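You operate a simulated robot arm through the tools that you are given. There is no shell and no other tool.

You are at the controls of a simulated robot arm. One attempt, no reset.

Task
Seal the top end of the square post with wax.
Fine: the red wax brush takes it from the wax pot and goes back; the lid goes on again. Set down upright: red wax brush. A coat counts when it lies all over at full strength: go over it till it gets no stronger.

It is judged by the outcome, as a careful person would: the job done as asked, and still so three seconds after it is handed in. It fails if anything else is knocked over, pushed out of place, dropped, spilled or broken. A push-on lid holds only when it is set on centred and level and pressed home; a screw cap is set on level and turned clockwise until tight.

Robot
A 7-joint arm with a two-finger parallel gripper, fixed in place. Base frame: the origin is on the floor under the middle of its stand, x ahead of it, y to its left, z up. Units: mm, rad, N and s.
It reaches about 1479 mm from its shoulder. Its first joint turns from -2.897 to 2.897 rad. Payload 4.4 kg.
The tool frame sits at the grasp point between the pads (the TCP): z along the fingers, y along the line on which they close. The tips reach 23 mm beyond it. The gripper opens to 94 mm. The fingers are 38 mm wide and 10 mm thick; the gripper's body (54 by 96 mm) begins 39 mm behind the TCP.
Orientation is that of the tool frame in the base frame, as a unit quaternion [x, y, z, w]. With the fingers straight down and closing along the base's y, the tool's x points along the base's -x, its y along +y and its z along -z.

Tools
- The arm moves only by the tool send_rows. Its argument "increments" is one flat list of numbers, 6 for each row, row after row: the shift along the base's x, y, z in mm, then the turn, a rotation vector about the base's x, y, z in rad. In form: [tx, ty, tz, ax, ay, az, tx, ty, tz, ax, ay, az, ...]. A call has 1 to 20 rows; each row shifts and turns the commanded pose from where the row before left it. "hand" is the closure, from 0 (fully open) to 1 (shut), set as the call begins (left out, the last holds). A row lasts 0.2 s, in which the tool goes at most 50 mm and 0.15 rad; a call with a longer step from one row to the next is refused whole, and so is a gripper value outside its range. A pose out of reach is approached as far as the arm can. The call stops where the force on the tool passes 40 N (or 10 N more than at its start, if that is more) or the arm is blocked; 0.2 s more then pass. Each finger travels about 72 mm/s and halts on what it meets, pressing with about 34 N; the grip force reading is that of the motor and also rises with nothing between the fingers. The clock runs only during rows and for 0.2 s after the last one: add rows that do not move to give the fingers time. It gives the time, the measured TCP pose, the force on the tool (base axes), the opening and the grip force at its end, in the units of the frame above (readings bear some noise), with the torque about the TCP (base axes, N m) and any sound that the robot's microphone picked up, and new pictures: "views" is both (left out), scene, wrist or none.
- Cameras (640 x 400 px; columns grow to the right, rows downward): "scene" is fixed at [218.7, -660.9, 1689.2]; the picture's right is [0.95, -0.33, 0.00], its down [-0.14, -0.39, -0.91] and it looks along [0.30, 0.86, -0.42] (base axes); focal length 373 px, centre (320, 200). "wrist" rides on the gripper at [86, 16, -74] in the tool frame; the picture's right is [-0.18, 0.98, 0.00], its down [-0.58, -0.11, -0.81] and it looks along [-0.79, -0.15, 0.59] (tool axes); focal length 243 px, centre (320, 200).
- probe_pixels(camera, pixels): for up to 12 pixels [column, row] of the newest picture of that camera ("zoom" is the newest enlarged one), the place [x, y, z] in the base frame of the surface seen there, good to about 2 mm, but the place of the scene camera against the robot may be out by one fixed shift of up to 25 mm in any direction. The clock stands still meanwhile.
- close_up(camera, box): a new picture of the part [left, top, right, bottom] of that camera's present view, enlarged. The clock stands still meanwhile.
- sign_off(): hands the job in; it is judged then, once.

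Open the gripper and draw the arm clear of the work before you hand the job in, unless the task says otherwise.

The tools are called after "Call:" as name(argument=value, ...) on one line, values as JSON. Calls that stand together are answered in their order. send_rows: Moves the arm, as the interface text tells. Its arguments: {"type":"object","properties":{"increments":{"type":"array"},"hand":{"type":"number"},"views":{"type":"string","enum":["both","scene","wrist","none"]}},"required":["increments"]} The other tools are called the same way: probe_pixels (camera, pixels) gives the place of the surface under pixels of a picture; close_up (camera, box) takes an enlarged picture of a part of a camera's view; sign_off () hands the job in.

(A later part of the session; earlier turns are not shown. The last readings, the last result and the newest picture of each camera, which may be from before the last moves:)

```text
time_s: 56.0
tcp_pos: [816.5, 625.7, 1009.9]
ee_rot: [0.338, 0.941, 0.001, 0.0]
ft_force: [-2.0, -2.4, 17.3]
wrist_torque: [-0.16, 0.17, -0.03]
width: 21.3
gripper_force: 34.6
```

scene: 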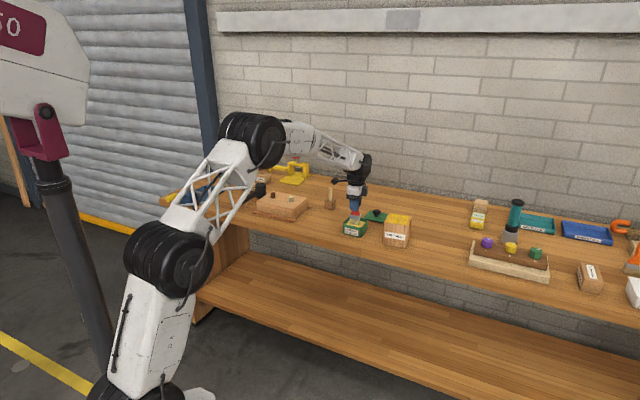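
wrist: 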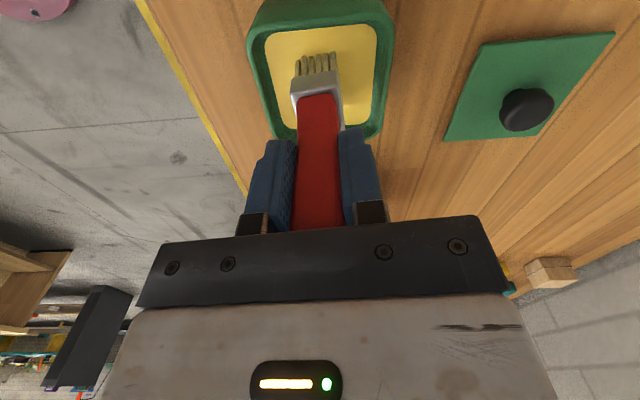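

Contact at 17 N; dwelling in the wax, then lifting and moving back over the post.

Call:
send_rows(increments=[0, 0, 1, 0, 0, 0, 0, 0, 0, 0, 0, 0, 0, 0, 0, 0, 0, 0, 0, 0, 5, 0, 0, 0, 0, 0, 20, 0, 0, 0, 0, 0, 30, 0, 0, 0, 0, 0, 36, 0, 0, 0, 0, 0, 0, 0, 0, 0], views="both")

Call:
close_up(camera="scene", box=[330, 170, 420, 240])

Call:
close_up(camera="wrist", box=[280, 40, 360, 110])

```text
time_s: 57.8
tcp_pos: [815.0, 623.7, 1099.2]
ee_rot: [0.338, 0.941, 0.0, 0.0]
ft_force: [0.1, -0.7, -1.5]
wrist_torque: [-0.04, 0.02, 0.0]
width: 21.5
gripper_force: 33.2
```

scene: 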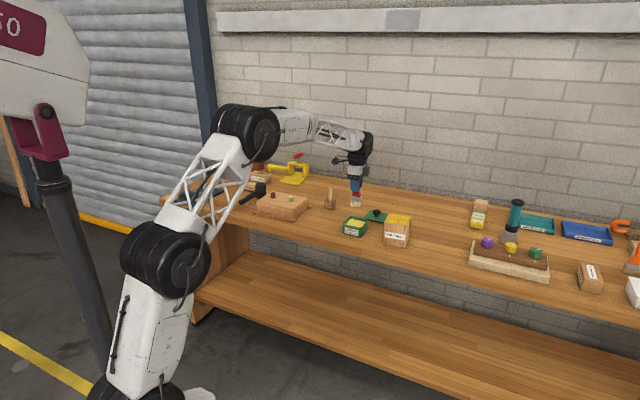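
wrist: 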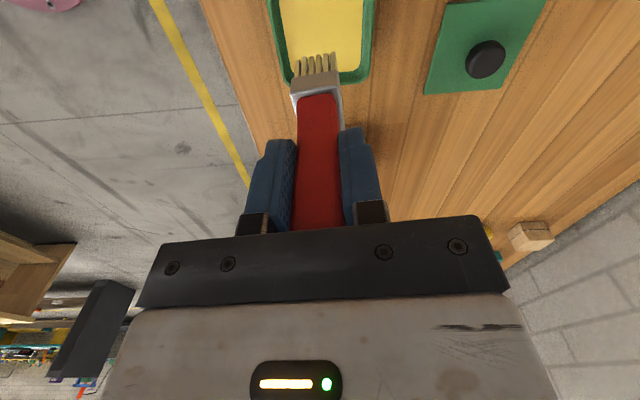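

```text
5.71 times, centred on (375, 205) of scene
```

zoom: 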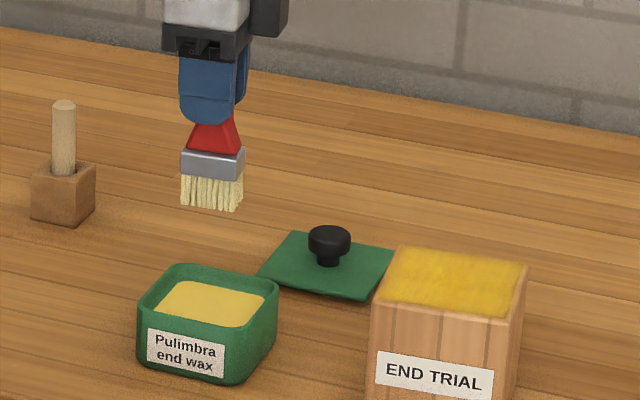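

```text
5.71 times, centred on (320, 75) of wrist
```

zoom: 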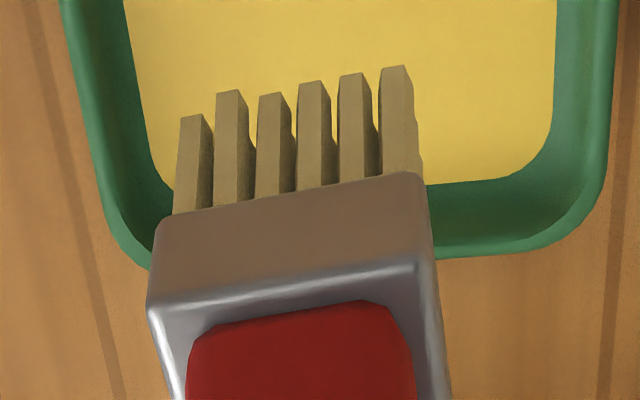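

The brush is loaded again. Moving to the face corner (e1=-34, e2=-40) and starting a wider, finer second coat.

Call:
send_rows(increments=[19.93, -33.53, 0, 0, 0, 0, 19.93, -33.53, 0, 0, 0, 0, 19.93, -33.53, 0, 0, 0, 0, 19.93, -33.53, 0, 0, 0, 0, 0, 0, -15, 0, 0, 0, 0, 0, -10, 0, 0, 0, 0, 0, -2, 0, 0, 0, 0, 0, 0, 0, 0, 0], views="wrist")

Call:
send_rows(increments=[0, 0, -1, 0, 0, 0], views="none")

```text
time_s: 59.6
tcp_pos: [895.1, 490.4, 1072.4]
ee_rot: [0.338, 0.941, -0.001, 0.0]
ft_force: [0.9, -0.1, -1.1]
wrist_torque: [-0.02, -0.02, -0.03]
width: 21.6
gripper_force: 34.2
```

wrist: 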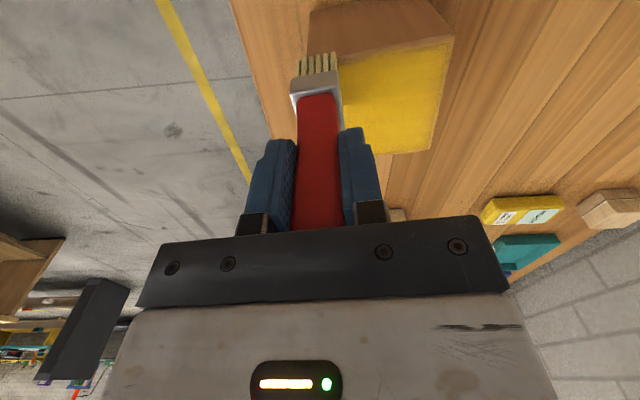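

```text
time_s: 60.0
tcp_pos: [895.8, 491.4, 1071.6]
ee_rot: [0.338, 0.941, 0.0, 0.0]
ft_force: [-0.5, -0.5, 0.4]
wrist_torque: [-0.06, 0.08, 0.02]
width: 21.6
gripper_force: 33.9
```

Just touching. Easing down 0.5 mm and making the first two strokes of the second coat.

Call:
send_rows(increments=[0, 0, -0.6, 0, 0, 0, 7.27, 8.82, 0, 0, 0, 0, 7.27, 8.82, 0, 0, 0, 0, 7.27, 8.82, 0, 0, 0, 0, 7.27, 8.82, 0, 0, 0, 0, 7.27, 8.82, 0, 0, 0, 0, 7.27, 8.82, 0, 0, 0, 0, 7.27, 8.82, 0, 0, 0, 0], views="none")

Call:
send_rows(increments=[6.56, -5.4, 0.3, 0, 0, 0, 6.56, -5.4, 0, 0, 0, 0, -7.27, -8.82, 0, 0, 0, 0, -7.27, -8.82, 0, 0, 0, 0, -7.27, -8.82, 0, 0, 0, 0, -7.27, -8.82, 0, 0, 0, 0, -7.27, -8.82, 0, 0, 0, 0, -7.27, -8.82, 0, 0, 0, 0, -7.27, -8.82, 0, 0, 0, 0], views="both")

Call:
close_up(camera="scene", box=[365, 195, 425, 240])

```text
time_s: 61.8
tcp_pos: [946.6, 553.9, 1071.6]
ee_rot: [0.338, 0.941, 0.001, -0.001]
ft_force: [-1.8, -3.3, 7.3]
wrist_torque: [-0.25, 0.13, -0.04]
width: 21.9
gripper_force: 33.8
```

```text
time_s: 63.8
tcp_pos: [907.6, 480.0, 1070.9]
ee_rot: [0.338, 0.941, 0.001, 0.001]
ft_force: [1.4, 0.0, 1.5]
wrist_torque: [0.01, -0.1, 0.05]
width: 21.7
gripper_force: 34.5
```

scene: 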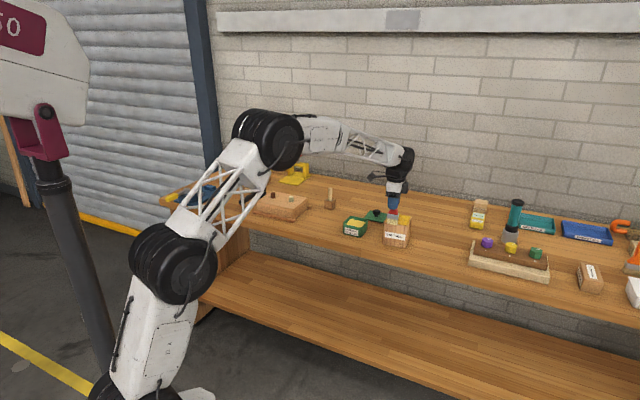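
wrist: 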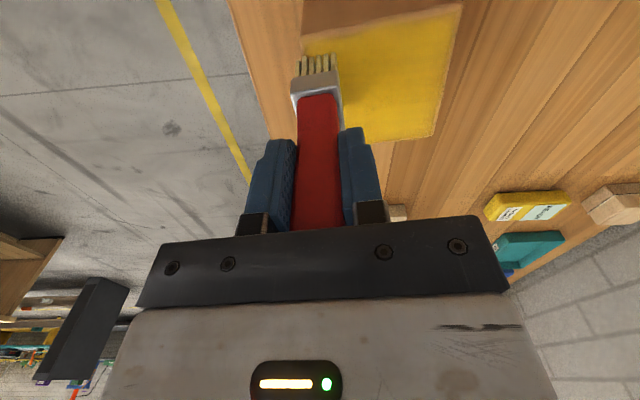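

```text
8.89 times, centred on (395, 218) of scene
```

zoom: 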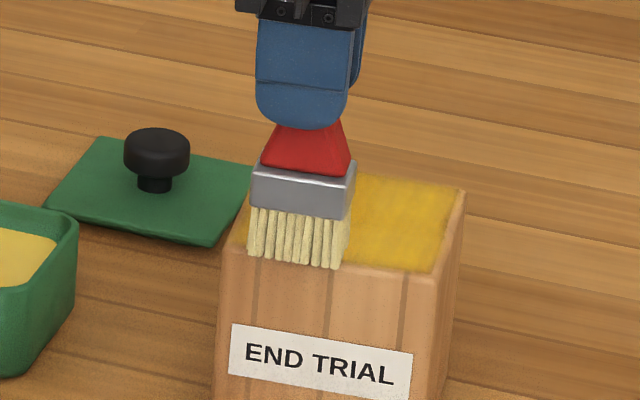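

Contact forces are small (1–7 N). Continuing with bands e1=0, +17, +34.

Call:
send_rows(increments=[6.56, -5.4, 0, 0, 0, 0, 6.56, -5.4, 0, 0, 0, 0, 7.27, 8.82, 0, 0, 0, 0, 7.27, 8.82, 0, 0, 0, 0, 7.27, 8.82, 0, 0, 0, 0, 7.27, 8.82, 0, 0, 0, 0, 7.27, 8.82, 0, 0, 0, 0, 7.27, 8.82, 0, 0, 0, 0, 7.27, 8.82, 0, 0, 0, 0], views="none")

Call:
send_rows(increments=[6.56, -5.4, 0, 0, 0, 0, 6.56, -5.4, 0, 0, 0, 0, -7.27, -8.82, 0, 0, 0, 0, -7.27, -8.82, 0, 0, 0, 0, -7.27, -8.82, 0, 0, 0, 0, -7.27, -8.82, 0, 0, 0, 0, -7.27, -8.82, 0, 0, 0, 0, -7.27, -8.82, 0, 0, 0, 0, -7.27, -8.82, 0, 0, 0, 0], views="none")

Call:
send_rows(increments=[6.56, -5.4, 0, 0, 0, 0, 6.56, -5.4, 0, 0, 0, 0, 7.27, 8.82, 0, 0, 0, 0, 7.27, 8.82, 0, 0, 0, 0, 7.27, 8.82, 0, 0, 0, 0, 7.27, 8.82, 0, 0, 0, 0, 7.27, 8.82, 0, 0, 0, 0, 7.27, 8.82, 0, 0, 0, 0, 7.27, 8.82, 0, 0, 0, 0], views="both")

Call:
close_up(camera="scene", box=[365, 195, 425, 240])

```text
time_s: 65.8
tcp_pos: [972.9, 532.0, 1070.6]
ee_rot: [0.338, 0.941, 0.0, 0.0]
ft_force: [-2.2, -2.2, 5.6]
wrist_torque: [-0.15, 0.18, -0.01]
width: 21.6
gripper_force: 33.6
```

```text
time_s: 67.8
tcp_pos: [932.8, 458.9, 1071.4]
ee_rot: [0.337, 0.941, 0.001, 0.0]
ft_force: [3.9, 3.7, 10.2]
wrist_torque: [0.26, -0.21, 0.0]
width: 21.8
gripper_force: 33.9
```

```text
time_s: 69.8
tcp_pos: [999.0, 510.0, 1070.8]
ee_rot: [0.338, 0.941, 0.0, 0.0]
ft_force: [-3.6, -2.4, 9.1]
wrist_torque: [-0.23, 0.28, 0.05]
width: 21.4
gripper_force: 34.0
```

scene: 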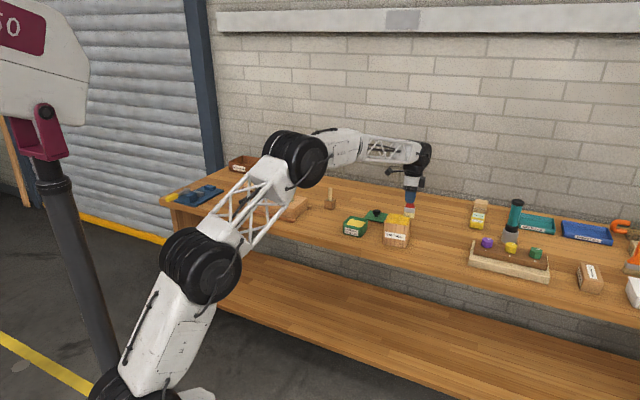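
wrist: 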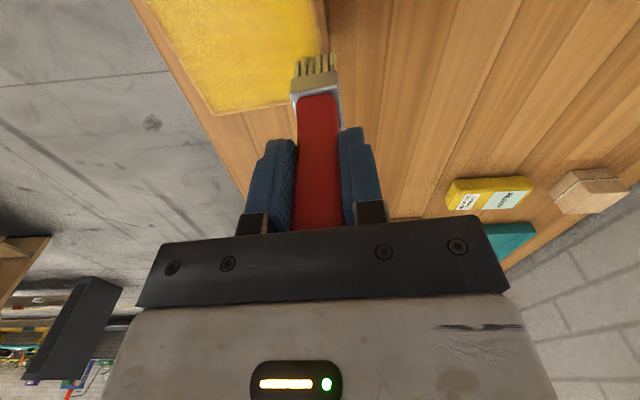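

```text
8.89 times, centred on (395, 218) of scene
```

zoom: 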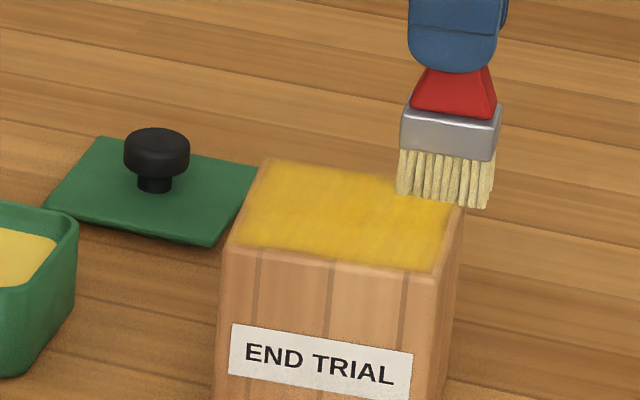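

Continuing a third pass in reverse with the wax left on the brush.

Call:
send_rows(increments=[-7.27, -8.82, 0, 0, 0, 0, -7.27, -8.82, 0, 0, 0, 0, -7.27, -8.82, 0, 0, 0, 0, -7.27, -8.82, 0, 0, 0, 0, -7.27, -8.82, 0, 0, 0, 0, -7.27, -8.82, 0, 0, 0, 0, -7.27, -8.82, 0, 0, 0, 0, -6.56, 5.4, 0, 0, 0, 0, -6.56, 5.4, 0, 0, 0, 0, 7.27, 8.82, 0, 0, 0, 0, 7.27, 8.82, 0, 0, 0, 0, 7.27, 8.82, 0, 0, 0, 0, 7.27, 8.82, 0, 0, 0, 0, 7.27, 8.82, 0, 0, 0, 0, 7.27, 8.82, 0, 0, 0, 0, 7.27, 8.82, 0, 0, 0, 0], views="none")

Call:
send_rows(increments=[-6.56, 5.4, 0, 0, 0, 0, -6.56, 5.4, 0, 0, 0, 0, -7.27, -8.82, 0, 0, 0, 0, -7.27, -8.82, 0, 0, 0, 0, -7.27, -8.82, 0, 0, 0, 0, -7.27, -8.82, 0, 0, 0, 0, -7.27, -8.82, 0, 0, 0, 0, -7.27, -8.82, 0, 0, 0, 0, -7.27, -8.82, 0, 0, 0, 0, -6.56, 5.4, 0, 0, 0, 0, -6.56, 5.4, 0, 0, 0, 0, 7.27, 8.82, 0, 0, 0, 0, 7.27, 8.82, 0, 0, 0, 0, 7.27, 8.82, 0, 0, 0, 0, 7.27, 8.82, 0, 0, 0, 0, 7.27, 8.82, 0, 0, 0, 0, 7.27, 8.82, 0, 0, 0, 0, 7.27, 8.82, 0, 0, 0, 0], views="none")

Call:
send_rows(increments=[-6.56, 5.4, 0, 0, 0, 0, -6.56, 5.4, 0, 0, 0, 0, -7.27, -8.82, 0, 0, 0, 0, -7.27, -8.82, 0, 0, 0, 0, -7.27, -8.82, 0, 0, 0, 0, -7.27, -8.82, 0, 0, 0, 0, -7.27, -8.82, 0, 0, 0, 0, -7.27, -8.82, 0, 0, 0, 0, -7.27, -8.82, 0, 0, 0, 0, 0, 0, 10, 0, 0, 0, 0, 0, 18, 0, 0, 0], views="both")

Call:
close_up(camera="scene", box=[365, 195, 425, 240])

```text
time_s: 73.2
tcp_pos: [987.6, 519.4, 1071.3]
ee_rot: [0.338, 0.941, 0.0, -0.001]
ft_force: [0.5, -0.4, -0.2]
wrist_torque: [-0.02, 0.05, 0.01]
width: 21.5
gripper_force: 34.0
```

```text
time_s: 77.0
tcp_pos: [959.5, 541.7, 1071.6]
ee_rot: [0.339, 0.941, 0.0, 0.0]
ft_force: [-1.4, -1.4, 5.0]
wrist_torque: [-0.22, 0.09, -0.01]
width: 21.7
gripper_force: 34.4
```

```text
time_s: 79.4
tcp_pos: [892.6, 490.5, 1098.2]
ee_rot: [0.337, 0.941, -0.001, 0.0]
ft_force: [-0.7, 0.1, -0.6]
wrist_torque: [-0.01, 0.01, 0.03]
width: 21.5
gripper_force: 34.1
```

scene: 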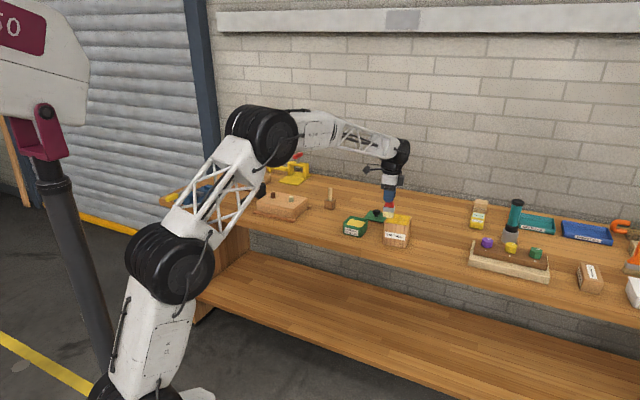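
wrist: 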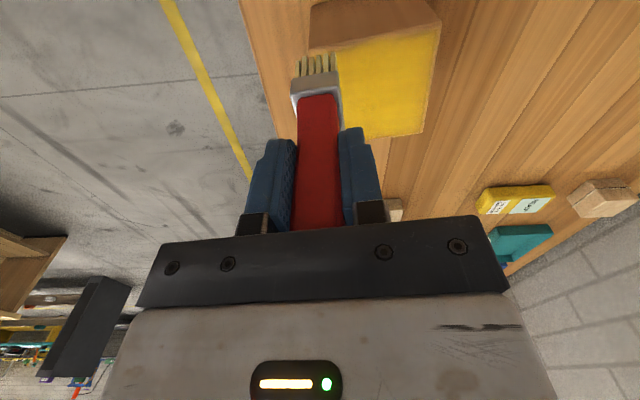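

```text
8.89 times, centred on (395, 218) of scene
```

zoom: 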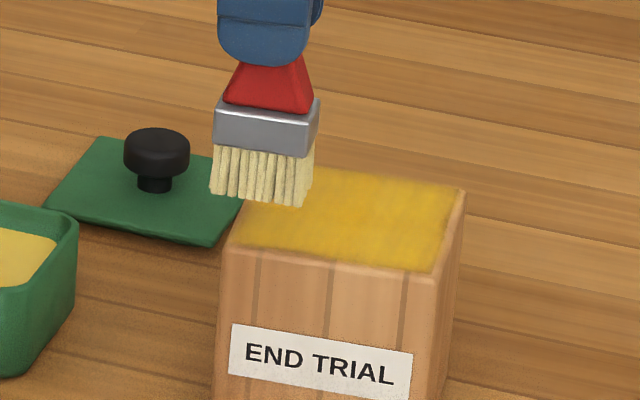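

I'll head back over the pot for another dip and inspect the full face on the way.

Call:
send_rows(increments=[-19.93, 33.53, 0, 0, 0, 0, -19.93, 33.53, 0, 0, 0, 0, -19.93, 33.53, 0, 0, 0, 0, -19.93, 33.53, 0, 0, 0, 0, 0, 0, 0, 0, 0, 0], views="both")

Call:
close_up(camera="scene", box=[380, 208, 416, 231])

Call:
close_up(camera="scene", box=[330, 170, 420, 240])

```text
time_s: 80.6
tcp_pos: [815.2, 628.8, 1097.1]
ee_rot: [0.338, 0.941, 0.0, 0.0]
ft_force: [0.5, 0.7, -0.9]
wrist_torque: [-0.02, 0.0, 0.0]
width: 21.7
gripper_force: 33.9
```

scene: 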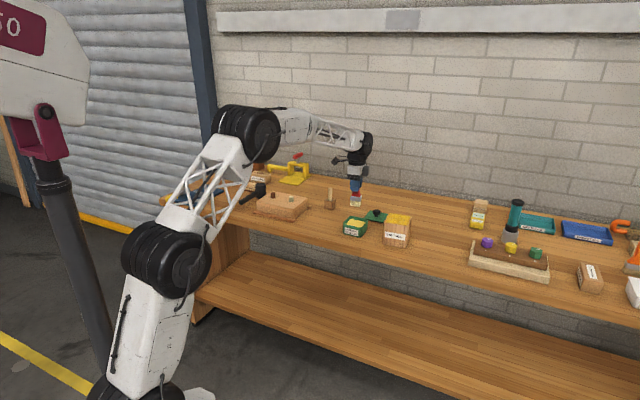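
wrist: 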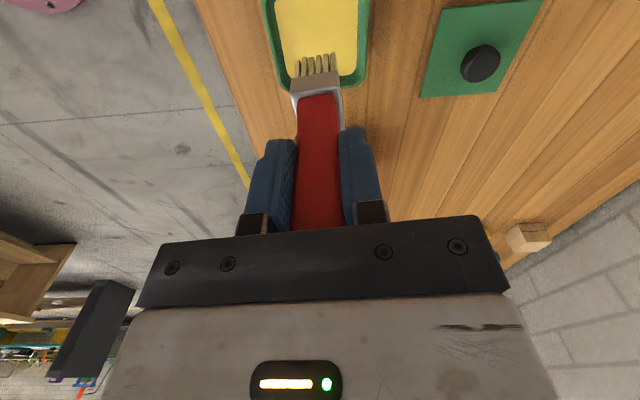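

```text
16.00 times, centred on (398, 220) of scene
```

zoom: 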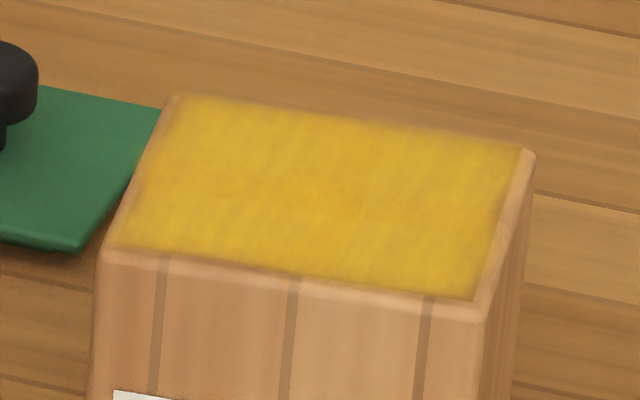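

```text
5.71 times, centred on (375, 205) of scene
```

zoom: 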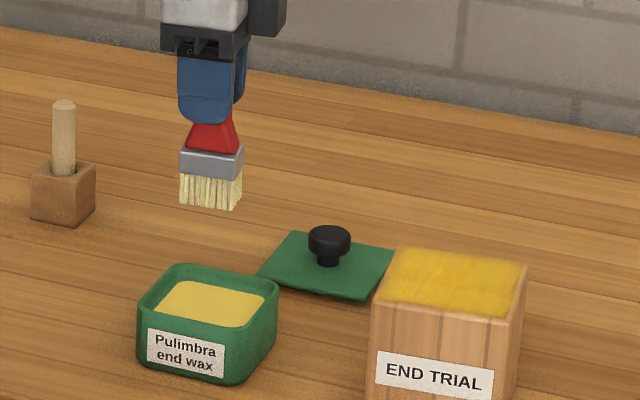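

The post hasn't shifted. The coat is near-uniform, with slight mottling and softer edges; another dip and cross-strokes are needed. Dipping again.

Call:
send_rows(increments=[0, 0, -30, 0, 0, 0, 0, 0, -30, 0, 0, 0, 0, 0, -20, 0, 0, 0, 0, 0, -8, 0, 0, 0, 0, 0, -1, 0, 0, 0, 0, 0, -1, 0, 0, 0, 0, 0, 0, 0, 0, 0], views="none")

Call:
send_rows(increments=[0, 0, -1, 0, 0, 0, 0, 0, 0, 0, 0, 0], views="none")

```text
time_s: 82.2
tcp_pos: [816.7, 624.7, 1010.0]
ee_rot: [0.338, 0.941, -0.001, 0.0]
ft_force: [-0.3, 0.0, 0.6]
wrist_torque: [0.01, 0.04, 0.01]
width: 21.7
gripper_force: 33.2
```

```text
time_s: 82.8
tcp_pos: [815.9, 625.4, 1008.6]
ee_rot: [0.339, 0.941, 0.001, 0.001]
ft_force: [-1.2, -2.4, 10.1]
wrist_torque: [-0.22, 0.09, -0.01]
width: 21.6
gripper_force: 33.5
```

Dip contact at 10 N; dwell, lift, and go to the corner (e1=-40, e2=-40) for cross-strokes along e1.

Call:
send_rows(increments=[0, 0, 0, 0, 0, 0, 0, 0, 0, 0, 0, 0, 0, 0, 0, 0, 0, 0, 0, 0, 5, 0, 0, 0, 0, 0, 20, 0, 0, 0, 0, 0, 30, 0, 0, 0, 0, 0, 36, 0, 0, 0, 18.75, -32.58, 0, 0, 0, 0, 18.75, -32.58, 0, 0, 0, 0, 18.75, -32.58, 0, 0, 0, 0, 18.75, -32.56, 0, 0, 0, 0, 0, 0, -15, 0, 0, 0, 0, 0, -10, 0, 0, 0, 0, 0, -2.5, 0, 0, 0, 0, 0, 0, 0, 0, 0], views="none")

Call:
send_rows(increments=[0, 0, -0.7, 0, 0, 0, 8.82, -7.27, 0, 0, 0, 0, 8.82, -7.27, 0, 0, 0, 0, 8.82, -7.27, 0, 0, 0, 0, 8.82, -7.27, 0, 0, 0, 0, 8.82, -7.27, 0, 0, 0, 0, 8.82, -7.27, 0, 0, 0, 0, 8.82, -7.27, 0, 0, 0, 0], views="both")

Call:
close_up(camera="scene", box=[375, 200, 425, 235])

```text
time_s: 86.0
tcp_pos: [892.0, 496.1, 1071.1]
ee_rot: [0.338, 0.941, 0.0, 0.0]
ft_force: [0.2, -0.7, 3.0]
wrist_torque: [-0.09, -0.02, -0.01]
width: 21.5
gripper_force: 33.8
```

```text
time_s: 87.8
tcp_pos: [953.3, 443.7, 1071.1]
ee_rot: [0.338, 0.941, 0.0, 0.0]
ft_force: [0.8, 0.1, -1.0]
wrist_torque: [-0.01, -0.02, 0.02]
width: 21.6
gripper_force: 34.0
```

scene: 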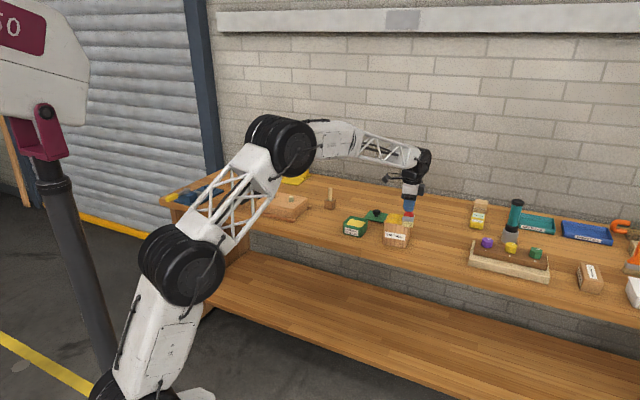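
wrist: 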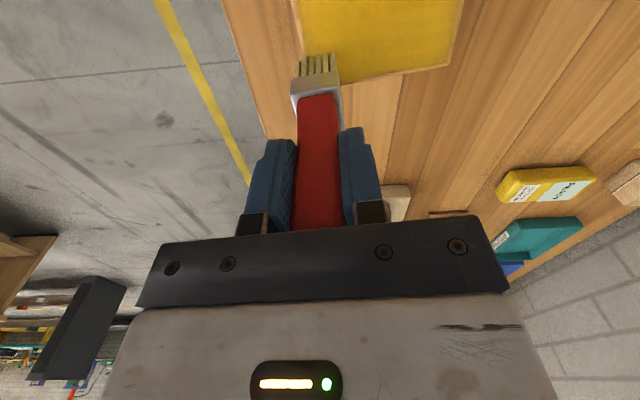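

```text
11.43 times, centred on (400, 218) of scene
```

zoom: 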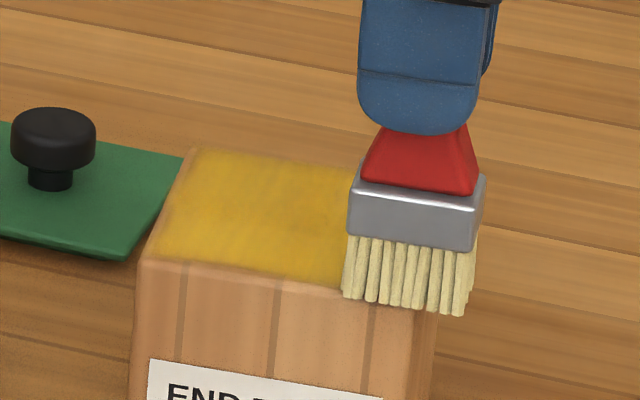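

Continuing cross-strokes at e2=-24, -8, 8, 24, 40.

Call:
send_rows(increments=[5.09, 6.17, -0.3, 0, 0, 0, 5.09, 6.17, 0, 0, 0, 0, -8.82, 7.27, 0, 0, 0, 0, -8.82, 7.27, 0, 0, 0, 0, -8.82, 7.27, 0, 0, 0, 0, -8.82, 7.27, 0, 0, 0, 0, -8.82, 7.27, 0, 0, 0, 0, -8.82, 7.27, 0, 0, 0, 0, -8.82, 7.27, 0, 0, 0, 0], views="none")

Call:
send_rows(increments=[5.09, 6.17, 0, 0, 0, 0, 5.09, 6.17, 0, 0, 0, 0, 8.82, -7.27, 0, 0, 0, 0, 8.82, -7.27, 0, 0, 0, 0, 8.82, -7.27, 0, 0, 0, 0, 8.82, -7.27, 0, 0, 0, 0, 8.82, -7.27, 0, 0, 0, 0, 8.82, -7.27, 0, 0, 0, 0, 8.82, -7.27, 0, 0, 0, 0], views="none")

Call:
send_rows(increments=[5.09, 6.17, 0, 0, 0, 0, 5.09, 6.17, 0, 0, 0, 0, -8.82, 7.27, 0, 0, 0, 0, -8.82, 7.27, 0, 0, 0, 0, -8.82, 7.27, 0, 0, 0, 0, -8.82, 7.27, 0, 0, 0, 0, -8.82, 7.27, 0, 0, 0, 0, -8.82, 7.27, 0, 0, 0, 0, -8.82, 7.27, 0, 0, 0, 0], views="both")

Call:
close_up(camera="scene", box=[375, 200, 425, 235])

```text
time_s: 89.8
tcp_pos: [903.3, 505.0, 1070.9]
ee_rot: [0.337, 0.941, 0.0, 0.001]
ft_force: [0.3, 0.3, -1.3]
wrist_torque: [0.0, 0.0, -0.01]
width: 21.6
gripper_force: 33.7
```

```text
time_s: 91.8
tcp_pos: [971.9, 468.3, 1070.7]
ee_rot: [0.338, 0.941, 0.001, 0.0]
ft_force: [-3.8, 2.0, 9.5]
wrist_torque: [0.24, 0.33, -0.02]
width: 21.5
gripper_force: 33.5
```

```text
time_s: 93.8
tcp_pos: [922.9, 533.9, 1070.9]
ee_rot: [0.338, 0.941, 0.001, 0.0]
ft_force: [6.4, -4.8, 23.6]
wrist_torque: [-0.41, -0.54, 0.04]
width: 21.7
gripper_force: 33.8
```

scene: 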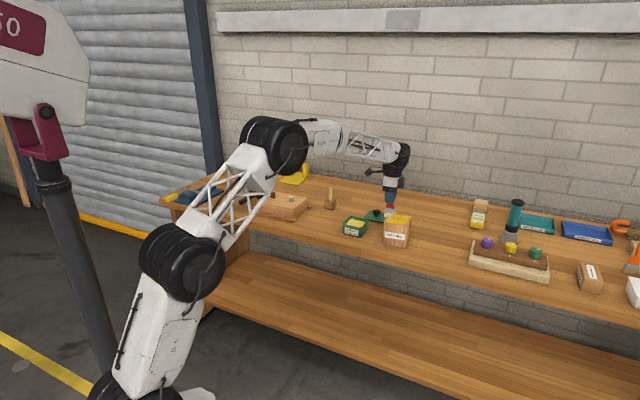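
wrist: 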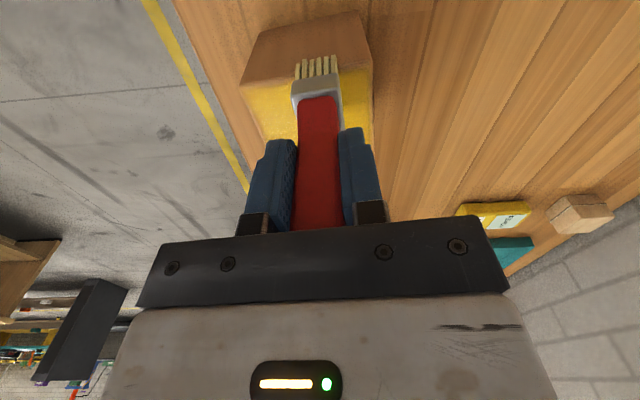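

```text
11.43 times, centred on (400, 218) of scene
```

zoom: 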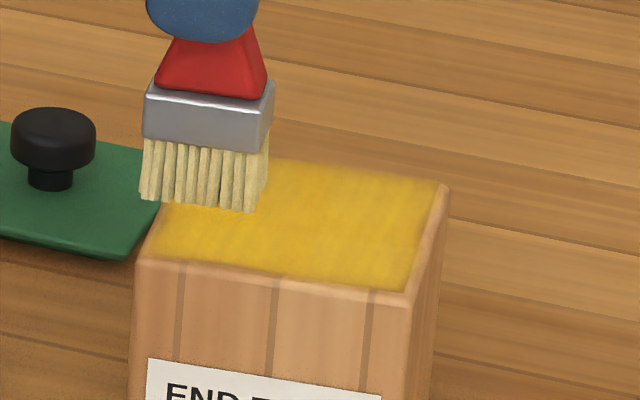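

Force climbed to 24 N at this corner; raising 1 mm and continuing with e2=24 and 40.

Call:
send_rows(increments=[0, 0, 1, 0, 0, 0, 5.09, 6.17, 0, 0, 0, 0, 5.09, 6.17, 0, 0, 0, 0, 8.82, -7.27, 0, 0, 0, 0, 8.82, -7.27, 0, 0, 0, 0, 8.82, -7.27, 0, 0, 0, 0, 8.82, -7.27, 0, 0, 0, 0, 8.82, -7.27, 0, 0, 0, 0, 8.82, -7.27, 0, 0, 0, 0, 8.82, -7.27, 0, 0, 0, 0], views="none")

Call:
send_rows(increments=[5.09, 6.17, 0, 0, 0, 0, 5.09, 6.17, 0, 0, 0, 0, -8.82, 7.27, 0, 0, 0, 0, -8.82, 7.27, 0, 0, 0, 0, -8.82, 7.27, 0, 0, 0, 0, -8.82, 7.27, 0, 0, 0, 0, -8.82, 7.27, 0, 0, 0, 0, -8.82, 7.27, 0, 0, 0, 0, -8.82, 7.27, 0, 0, 0, 0], views="both")

Call:
close_up(camera="scene", box=[375, 200, 425, 235])

```text
time_s: 96.0
tcp_pos: [992.7, 491.3, 1070.7]
ee_rot: [0.338, 0.941, 0.0, 0.001]
ft_force: [0.8, 0.3, -0.5]
wrist_torque: [0.03, 0.0, -0.03]
width: 21.7
gripper_force: 34.8
```

```text
time_s: 98.0
tcp_pos: [940.0, 556.1, 1072.0]
ee_rot: [0.337, 0.942, 0.001, 0.0]
ft_force: [0.2, 0.0, -0.2]
wrist_torque: [0.03, -0.01, 0.0]
width: 21.9
gripper_force: 34.1
```

scene: 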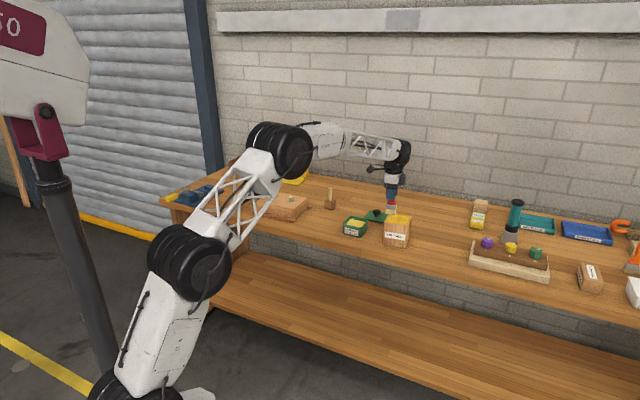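
wrist: 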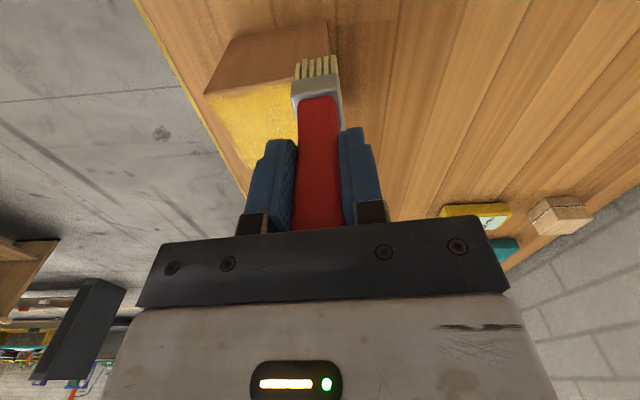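

```text
11.43 times, centred on (400, 218) of scene
```

zoom: 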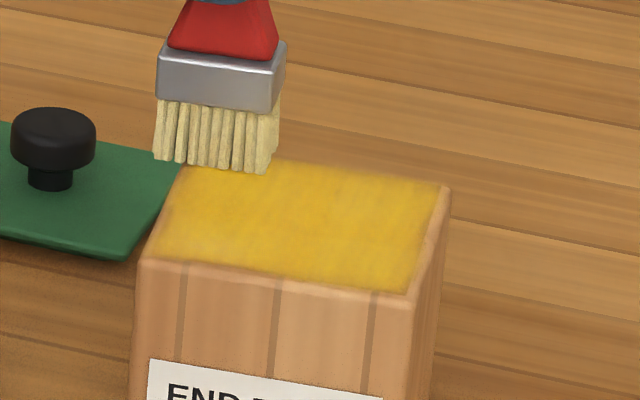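

I'll lift and move aside briefly to inspect the whole coat closely.

Call:
send_rows(increments=[0, 0, 12, 0, 0, 0, 0, 0, 16, 0, 0, 0, -30, 25, 0, 0, 0, 0, -30, 25, 0, 0, 0, 0, -38, 25, 0, 0, 0, 0, 0, 0, 0, 0, 0, 0], views="both")

Call:
close_up(camera="scene", box=[380, 208, 416, 231])

Call:
close_up(camera="scene", box=[340, 180, 420, 235])

```text
time_s: 99.4
tcp_pos: [843.4, 633.0, 1097.6]
ee_rot: [0.338, 0.941, 0.0, 0.001]
ft_force: [0.1, -0.3, -1.1]
wrist_torque: [0.04, -0.02, 0.01]
width: 21.6
gripper_force: 34.2
```

scene: 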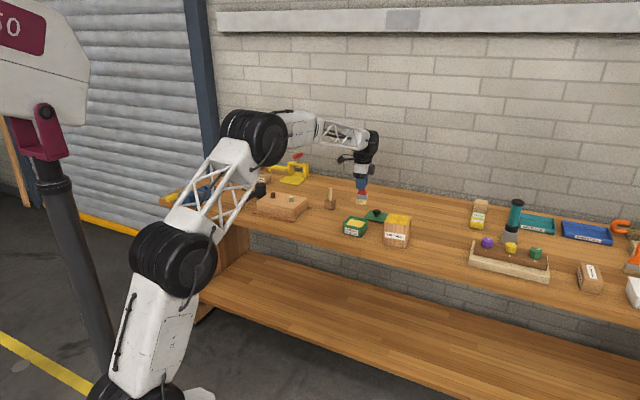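
wrist: 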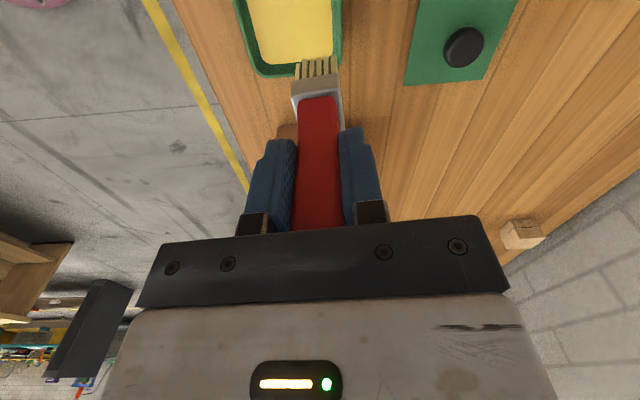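

```text
16.00 times, centred on (398, 220) of scene
```

zoom: 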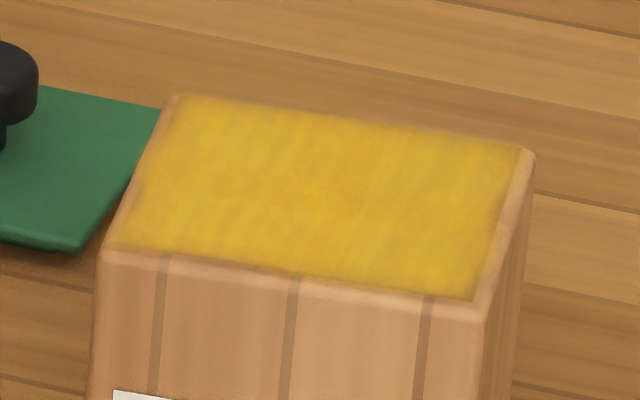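

```text
7.27 times, centred on (380, 208) of scene
```

zoom: 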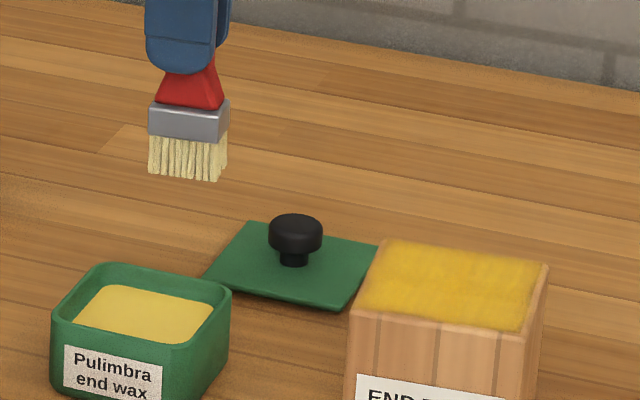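

The post hasn't moved, and the coat looks much the same as after the last pass. I'll view the face with the wrist camera from the earlier viewpoint for finer detail.

Call:
send_rows(increments=[1.5, -38.5, 0, 0, 0, 0, 1.5, -38.5, 0, 0, 0, 0, 1.5, -38.5, 0, 0, 0, 0, 1.5, -38.5, 0, 0, 0, 0, 1.5, -38.5, 0, 0, 0, 0, 0, 0, 0, 0, 0, 0], views="both")

Call:
close_up(camera="wrist", box=[360, 0, 560, 130])

Call:
close_up(camera="wrist", box=[280, 40, 360, 110])

```text
time_s: 100.8
tcp_pos: [851.5, 434.3, 1098.9]
ee_rot: [0.337, 0.941, -0.001, 0.0]
ft_force: [0.0, 0.5, -0.1]
wrist_torque: [-0.01, 0.01, -0.03]
width: 21.6
gripper_force: 33.8
```

scene: 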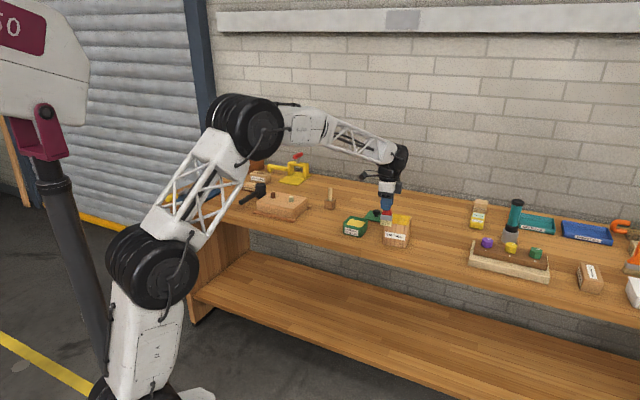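
wrist: 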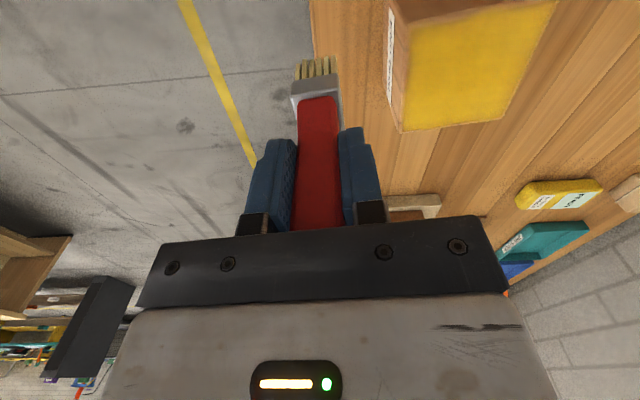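

```text
3.08 times, centred on (460, 65) of wrist
```

zoom: 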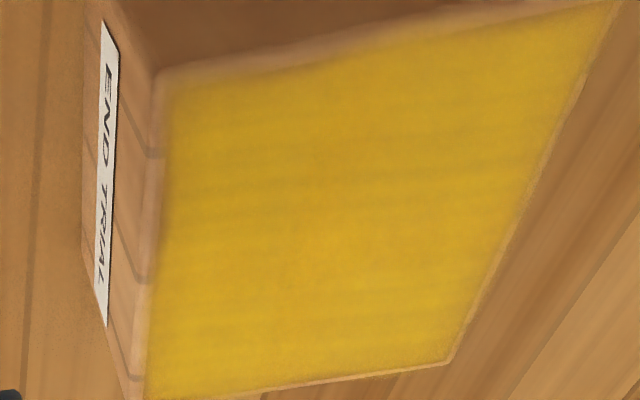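

```text
5.71 times, centred on (320, 75) of wrist
```

zoom: 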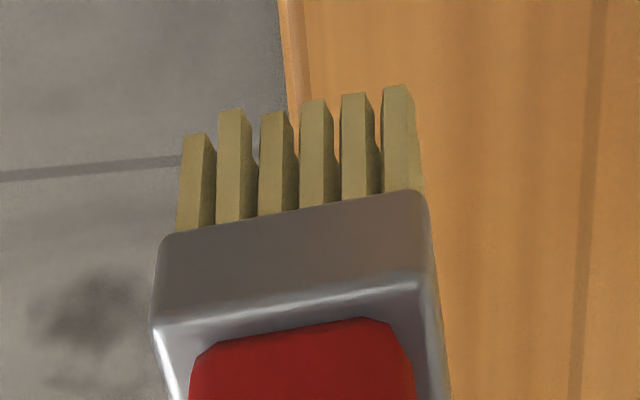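

The face is yellow all over. The brush slid up another ~2 mm in the grip, so the last two bands may have been brushed too lightly. I'll dip once more and do another full pass at the right height.

Call:
send_rows(increments=[-7.1, 37.2, 0, 0, 0, 0, -7.1, 37.2, 0, 0, 0, 0, -7.1, 37.2, 0, 0, 0, 0, -7.1, 37.2, 0, 0, 0, 0, -7.1, 37.3, 0, 0, 0, 0, 0, 0, -30, 0, 0, 0, 0, 0, -30, 0, 0, 0, 0, 0, -20, 0, 0, 0, 0, 0, -9.5, 0, 0, 0, 0, 0, -1, 0, 0, 0, 0, 0, 0, 0, 0, 0], views="none")

Call:
send_rows(increments=[0, 0, -1, 0, 0, 0, 0, 0, 0, 0, 0, 0], views="none")

Call:
send_rows(increments=[0, 0, -1, 0, 0, 0, 0, 0, 0, 0, 0, 0], views="none")

```text
time_s: 103.2
tcp_pos: [815.9, 625.4, 1008.2]
ee_rot: [0.338, 0.941, 0.0, 0.0]
ft_force: [-0.6, 0.8, 2.4]
wrist_torque: [0.08, 0.06, 0.01]
width: 21.6
gripper_force: 33.9
```

```text
time_s: 103.8
tcp_pos: [815.8, 625.7, 1009.2]
ee_rot: [0.338, 0.941, 0.001, 0.0]
ft_force: [0.6, -3.0, 9.3]
wrist_torque: [-0.11, 0.18, 0.03]
width: 21.8
gripper_force: 33.8
```

```text
time_s: 104.4
tcp_pos: [816.8, 625.9, 1008.4]
ee_rot: [0.338, 0.941, 0.001, -0.001]
ft_force: [4.2, -0.7, 21.1]
wrist_torque: [0.15, 0.02, -0.03]
width: 21.6
gripper_force: 34.3
```

Contact at ~1009.5, now 21 N; ease off and go back to the face corner for a final coat, finding contact gently.

Call:
send_rows(increments=[0, 0, 1.3, 0, 0, 0, 0, 0, 0, 0, 0, 0, 0, 0, 0, 0, 0, 0, 0, 0, 5, 0, 0, 0, 0, 0, 20, 0, 0, 0, 0, 0, 30, 0, 0, 0, 0, 0, 36, 0, 0, 0, 19.93, -33.53, 0, 0, 0, 0, 19.93, -33.53, 0, 0, 0, 0, 19.93, -33.53, 0, 0, 0, 0, 19.91, -33.51, 0, 0, 0, 0, 0, 0, -15, 0, 0, 0, 0, 0, -10, 0, 0, 0, 0, 0, -3, 0, 0, 0, 0, 0, 0, 0, 0, 0], views="none")

Call:
send_rows(increments=[0, 0, -1, 0, 0, 0], views="none")

```text
time_s: 107.6
tcp_pos: [897.7, 491.7, 1070.7]
ee_rot: [0.338, 0.941, 0.001, 0.0]
ft_force: [-0.1, -0.2, -0.9]
wrist_torque: [0.02, -0.03, 0.01]
width: 21.7
gripper_force: 34.2
```

```text
time_s: 108.0
tcp_pos: [895.7, 490.7, 1070.8]
ee_rot: [0.338, 0.941, 0.001, 0.0]
ft_force: [-0.1, 0.0, -2.3]
wrist_torque: [-0.01, 0.01, -0.03]
width: 21.5
gripper_force: 33.6
```

No contact yet; lowering 1 mm more.

Call:
send_rows(increments=[0, 0, -1, 0, 0, 0], views="none")

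Call:
send_rows(increments=[0, 0, -0.7, 0, 0, 0], views="none")

```text
time_s: 108.4
tcp_pos: [896.1, 491.3, 1070.8]
ee_rot: [0.338, 0.941, -0.001, 0.0]
ft_force: [-0.5, 0.2, 4.1]
wrist_torque: [0.01, 0.2, 0.04]
width: 21.8
gripper_force: 33.7
```

```text
time_s: 108.8
tcp_pos: [895.1, 491.5, 1070.3]
ee_rot: [0.338, 0.941, 0.001, 0.0]
ft_force: [0.3, -0.7, 9.1]
wrist_torque: [0.09, 0.1, -0.02]
width: 21.7
gripper_force: 34.3
```

Contact (9 N). Easing up slightly and brushing the five e2 bands.

Call:
send_rows(increments=[0, 0, 0.5, 0, 0, 0, 7.27, 8.82, 0, 0, 0, 0, 7.27, 8.82, 0, 0, 0, 0, 7.27, 8.82, 0, 0, 0, 0, 7.27, 8.82, 0, 0, 0, 0, 7.27, 8.82, 0, 0, 0, 0, 7.27, 8.82, 0, 0, 0, 0, 7.27, 8.82, 0, 0, 0, 0], views="none")

Call:
send_rows(increments=[6.56, -5.4, 0.3, 0, 0, 0, 6.56, -5.4, 0, 0, 0, 0, -7.27, -8.82, 0, 0, 0, 0, -7.27, -8.82, 0, 0, 0, 0, -7.27, -8.82, 0, 0, 0, 0, -7.27, -8.82, 0, 0, 0, 0, -7.27, -8.82, 0, 0, 0, 0, -7.27, -8.82, 0, 0, 0, 0, -7.27, -8.82, 0, 0, 0, 0], views="both")

Call:
close_up(camera="scene", box=[375, 200, 425, 235])

```text
time_s: 110.6
tcp_pos: [946.4, 551.8, 1069.9]
ee_rot: [0.338, 0.941, -0.001, 0.0]
ft_force: [-1.9, -2.8, 9.8]
wrist_torque: [-0.22, 0.35, 0.05]
width: 21.6
gripper_force: 33.8
```

```text
time_s: 112.6
tcp_pos: [908.6, 481.3, 1070.2]
ee_rot: [0.337, 0.941, 0.002, 0.0]
ft_force: [3.3, 2.3, 8.4]
wrist_torque: [0.34, -0.09, -0.1]
width: 21.4
gripper_force: 33.3
```

scene: 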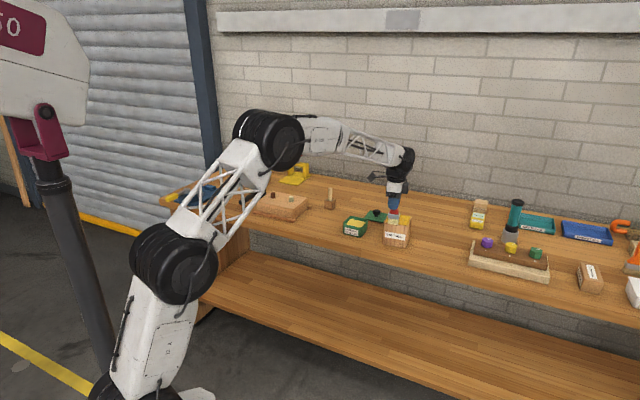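
wrist: 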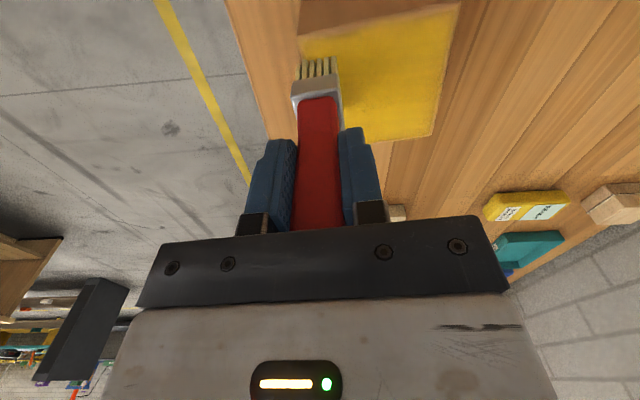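

```text
11.43 times, centred on (400, 218) of scene
```

zoom: 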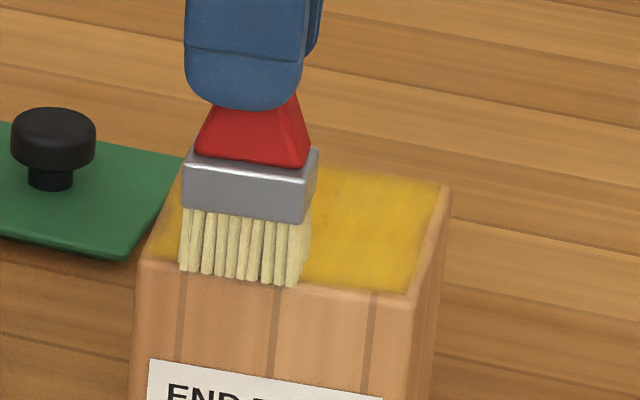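

Forces are a steady 8–10 N. Continuing the remaining bands e1=0, +17, +34.

Call:
send_rows(increments=[6.56, -5.4, 0.2, 0, 0, 0, 6.56, -5.4, 0, 0, 0, 0, 7.27, 8.82, 0, 0, 0, 0, 7.27, 8.82, 0, 0, 0, 0, 7.27, 8.82, 0, 0, 0, 0, 7.27, 8.82, 0, 0, 0, 0, 7.27, 8.82, 0, 0, 0, 0, 7.27, 8.82, 0, 0, 0, 0, 7.27, 8.82, 0, 0, 0, 0], views="none")

Call:
send_rows(increments=[6.56, -5.4, 0, 0, 0, 0, 6.56, -5.4, 0, 0, 0, 0, -7.27, -8.82, 0, 0, 0, 0, -7.27, -8.82, 0, 0, 0, 0, -7.27, -8.82, 0, 0, 0, 0, -7.27, -8.82, 0, 0, 0, 0, -7.27, -8.82, 0, 0, 0, 0, -7.27, -8.82, 0, 0, 0, 0, -7.27, -8.82, 0, 0, 0, 0], views="none")

Call:
send_rows(increments=[6.56, -5.4, 0, 0, 0, 0, 6.56, -5.4, 0, 0, 0, 0, 7.27, 8.82, 0, 0, 0, 0, 7.27, 8.82, 0, 0, 0, 0, 7.27, 8.82, 0, 0, 0, 0, 7.27, 8.82, 0, 0, 0, 0, 7.27, 8.82, 0, 0, 0, 0, 7.27, 8.82, 0, 0, 0, 0, 7.27, 8.82, 0, 0, 0, 0], views="both")

Call:
close_up(camera="scene", box=[375, 200, 425, 235])

```text
time_s: 114.6
tcp_pos: [973.3, 530.5, 1069.8]
ee_rot: [0.338, 0.941, 0.001, 0.0]
ft_force: [-3.1, -4.1, 12.7]
wrist_torque: [-0.22, 0.52, 0.09]
width: 21.5
gripper_force: 34.0
```

```text
time_s: 116.6
tcp_pos: [935.3, 458.7, 1069.6]
ee_rot: [0.338, 0.941, 0.0, 0.0]
ft_force: [4.1, 4.6, 15.1]
wrist_torque: [0.46, -0.17, -0.07]
width: 21.6
gripper_force: 34.1
```

```text
time_s: 118.6
tcp_pos: [999.6, 509.0, 1069.7]
ee_rot: [0.338, 0.941, 0.0, 0.0]
ft_force: [-4.3, -4.1, 13.5]
wrist_torque: [-0.29, 0.45, 0.06]
width: 21.6
gripper_force: 33.7
```

scene: 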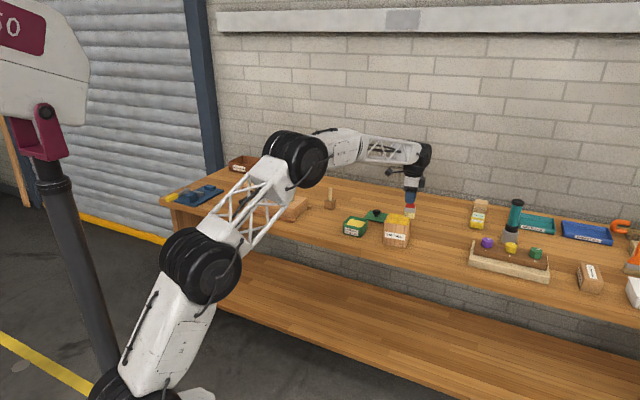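
wrist: 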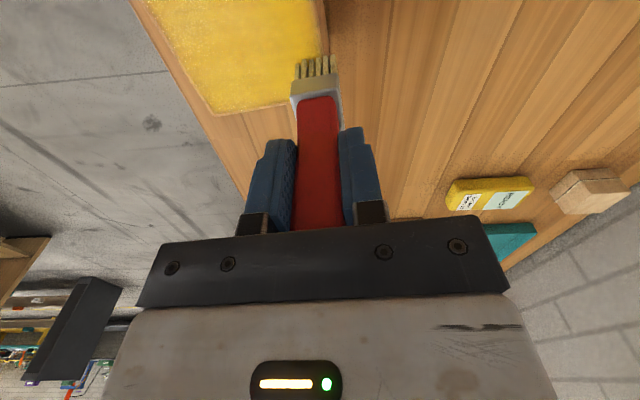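

```text
11.43 times, centred on (400, 218) of scene
```

zoom: 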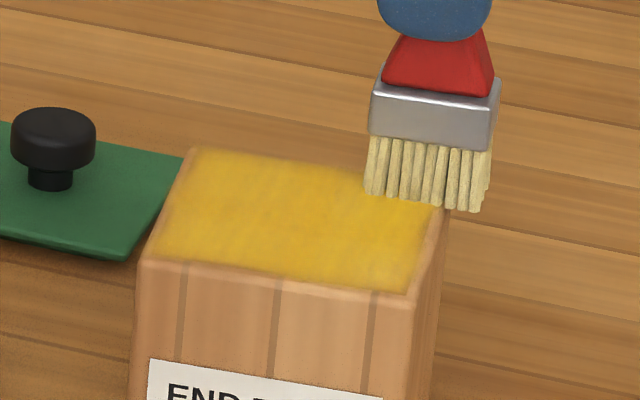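

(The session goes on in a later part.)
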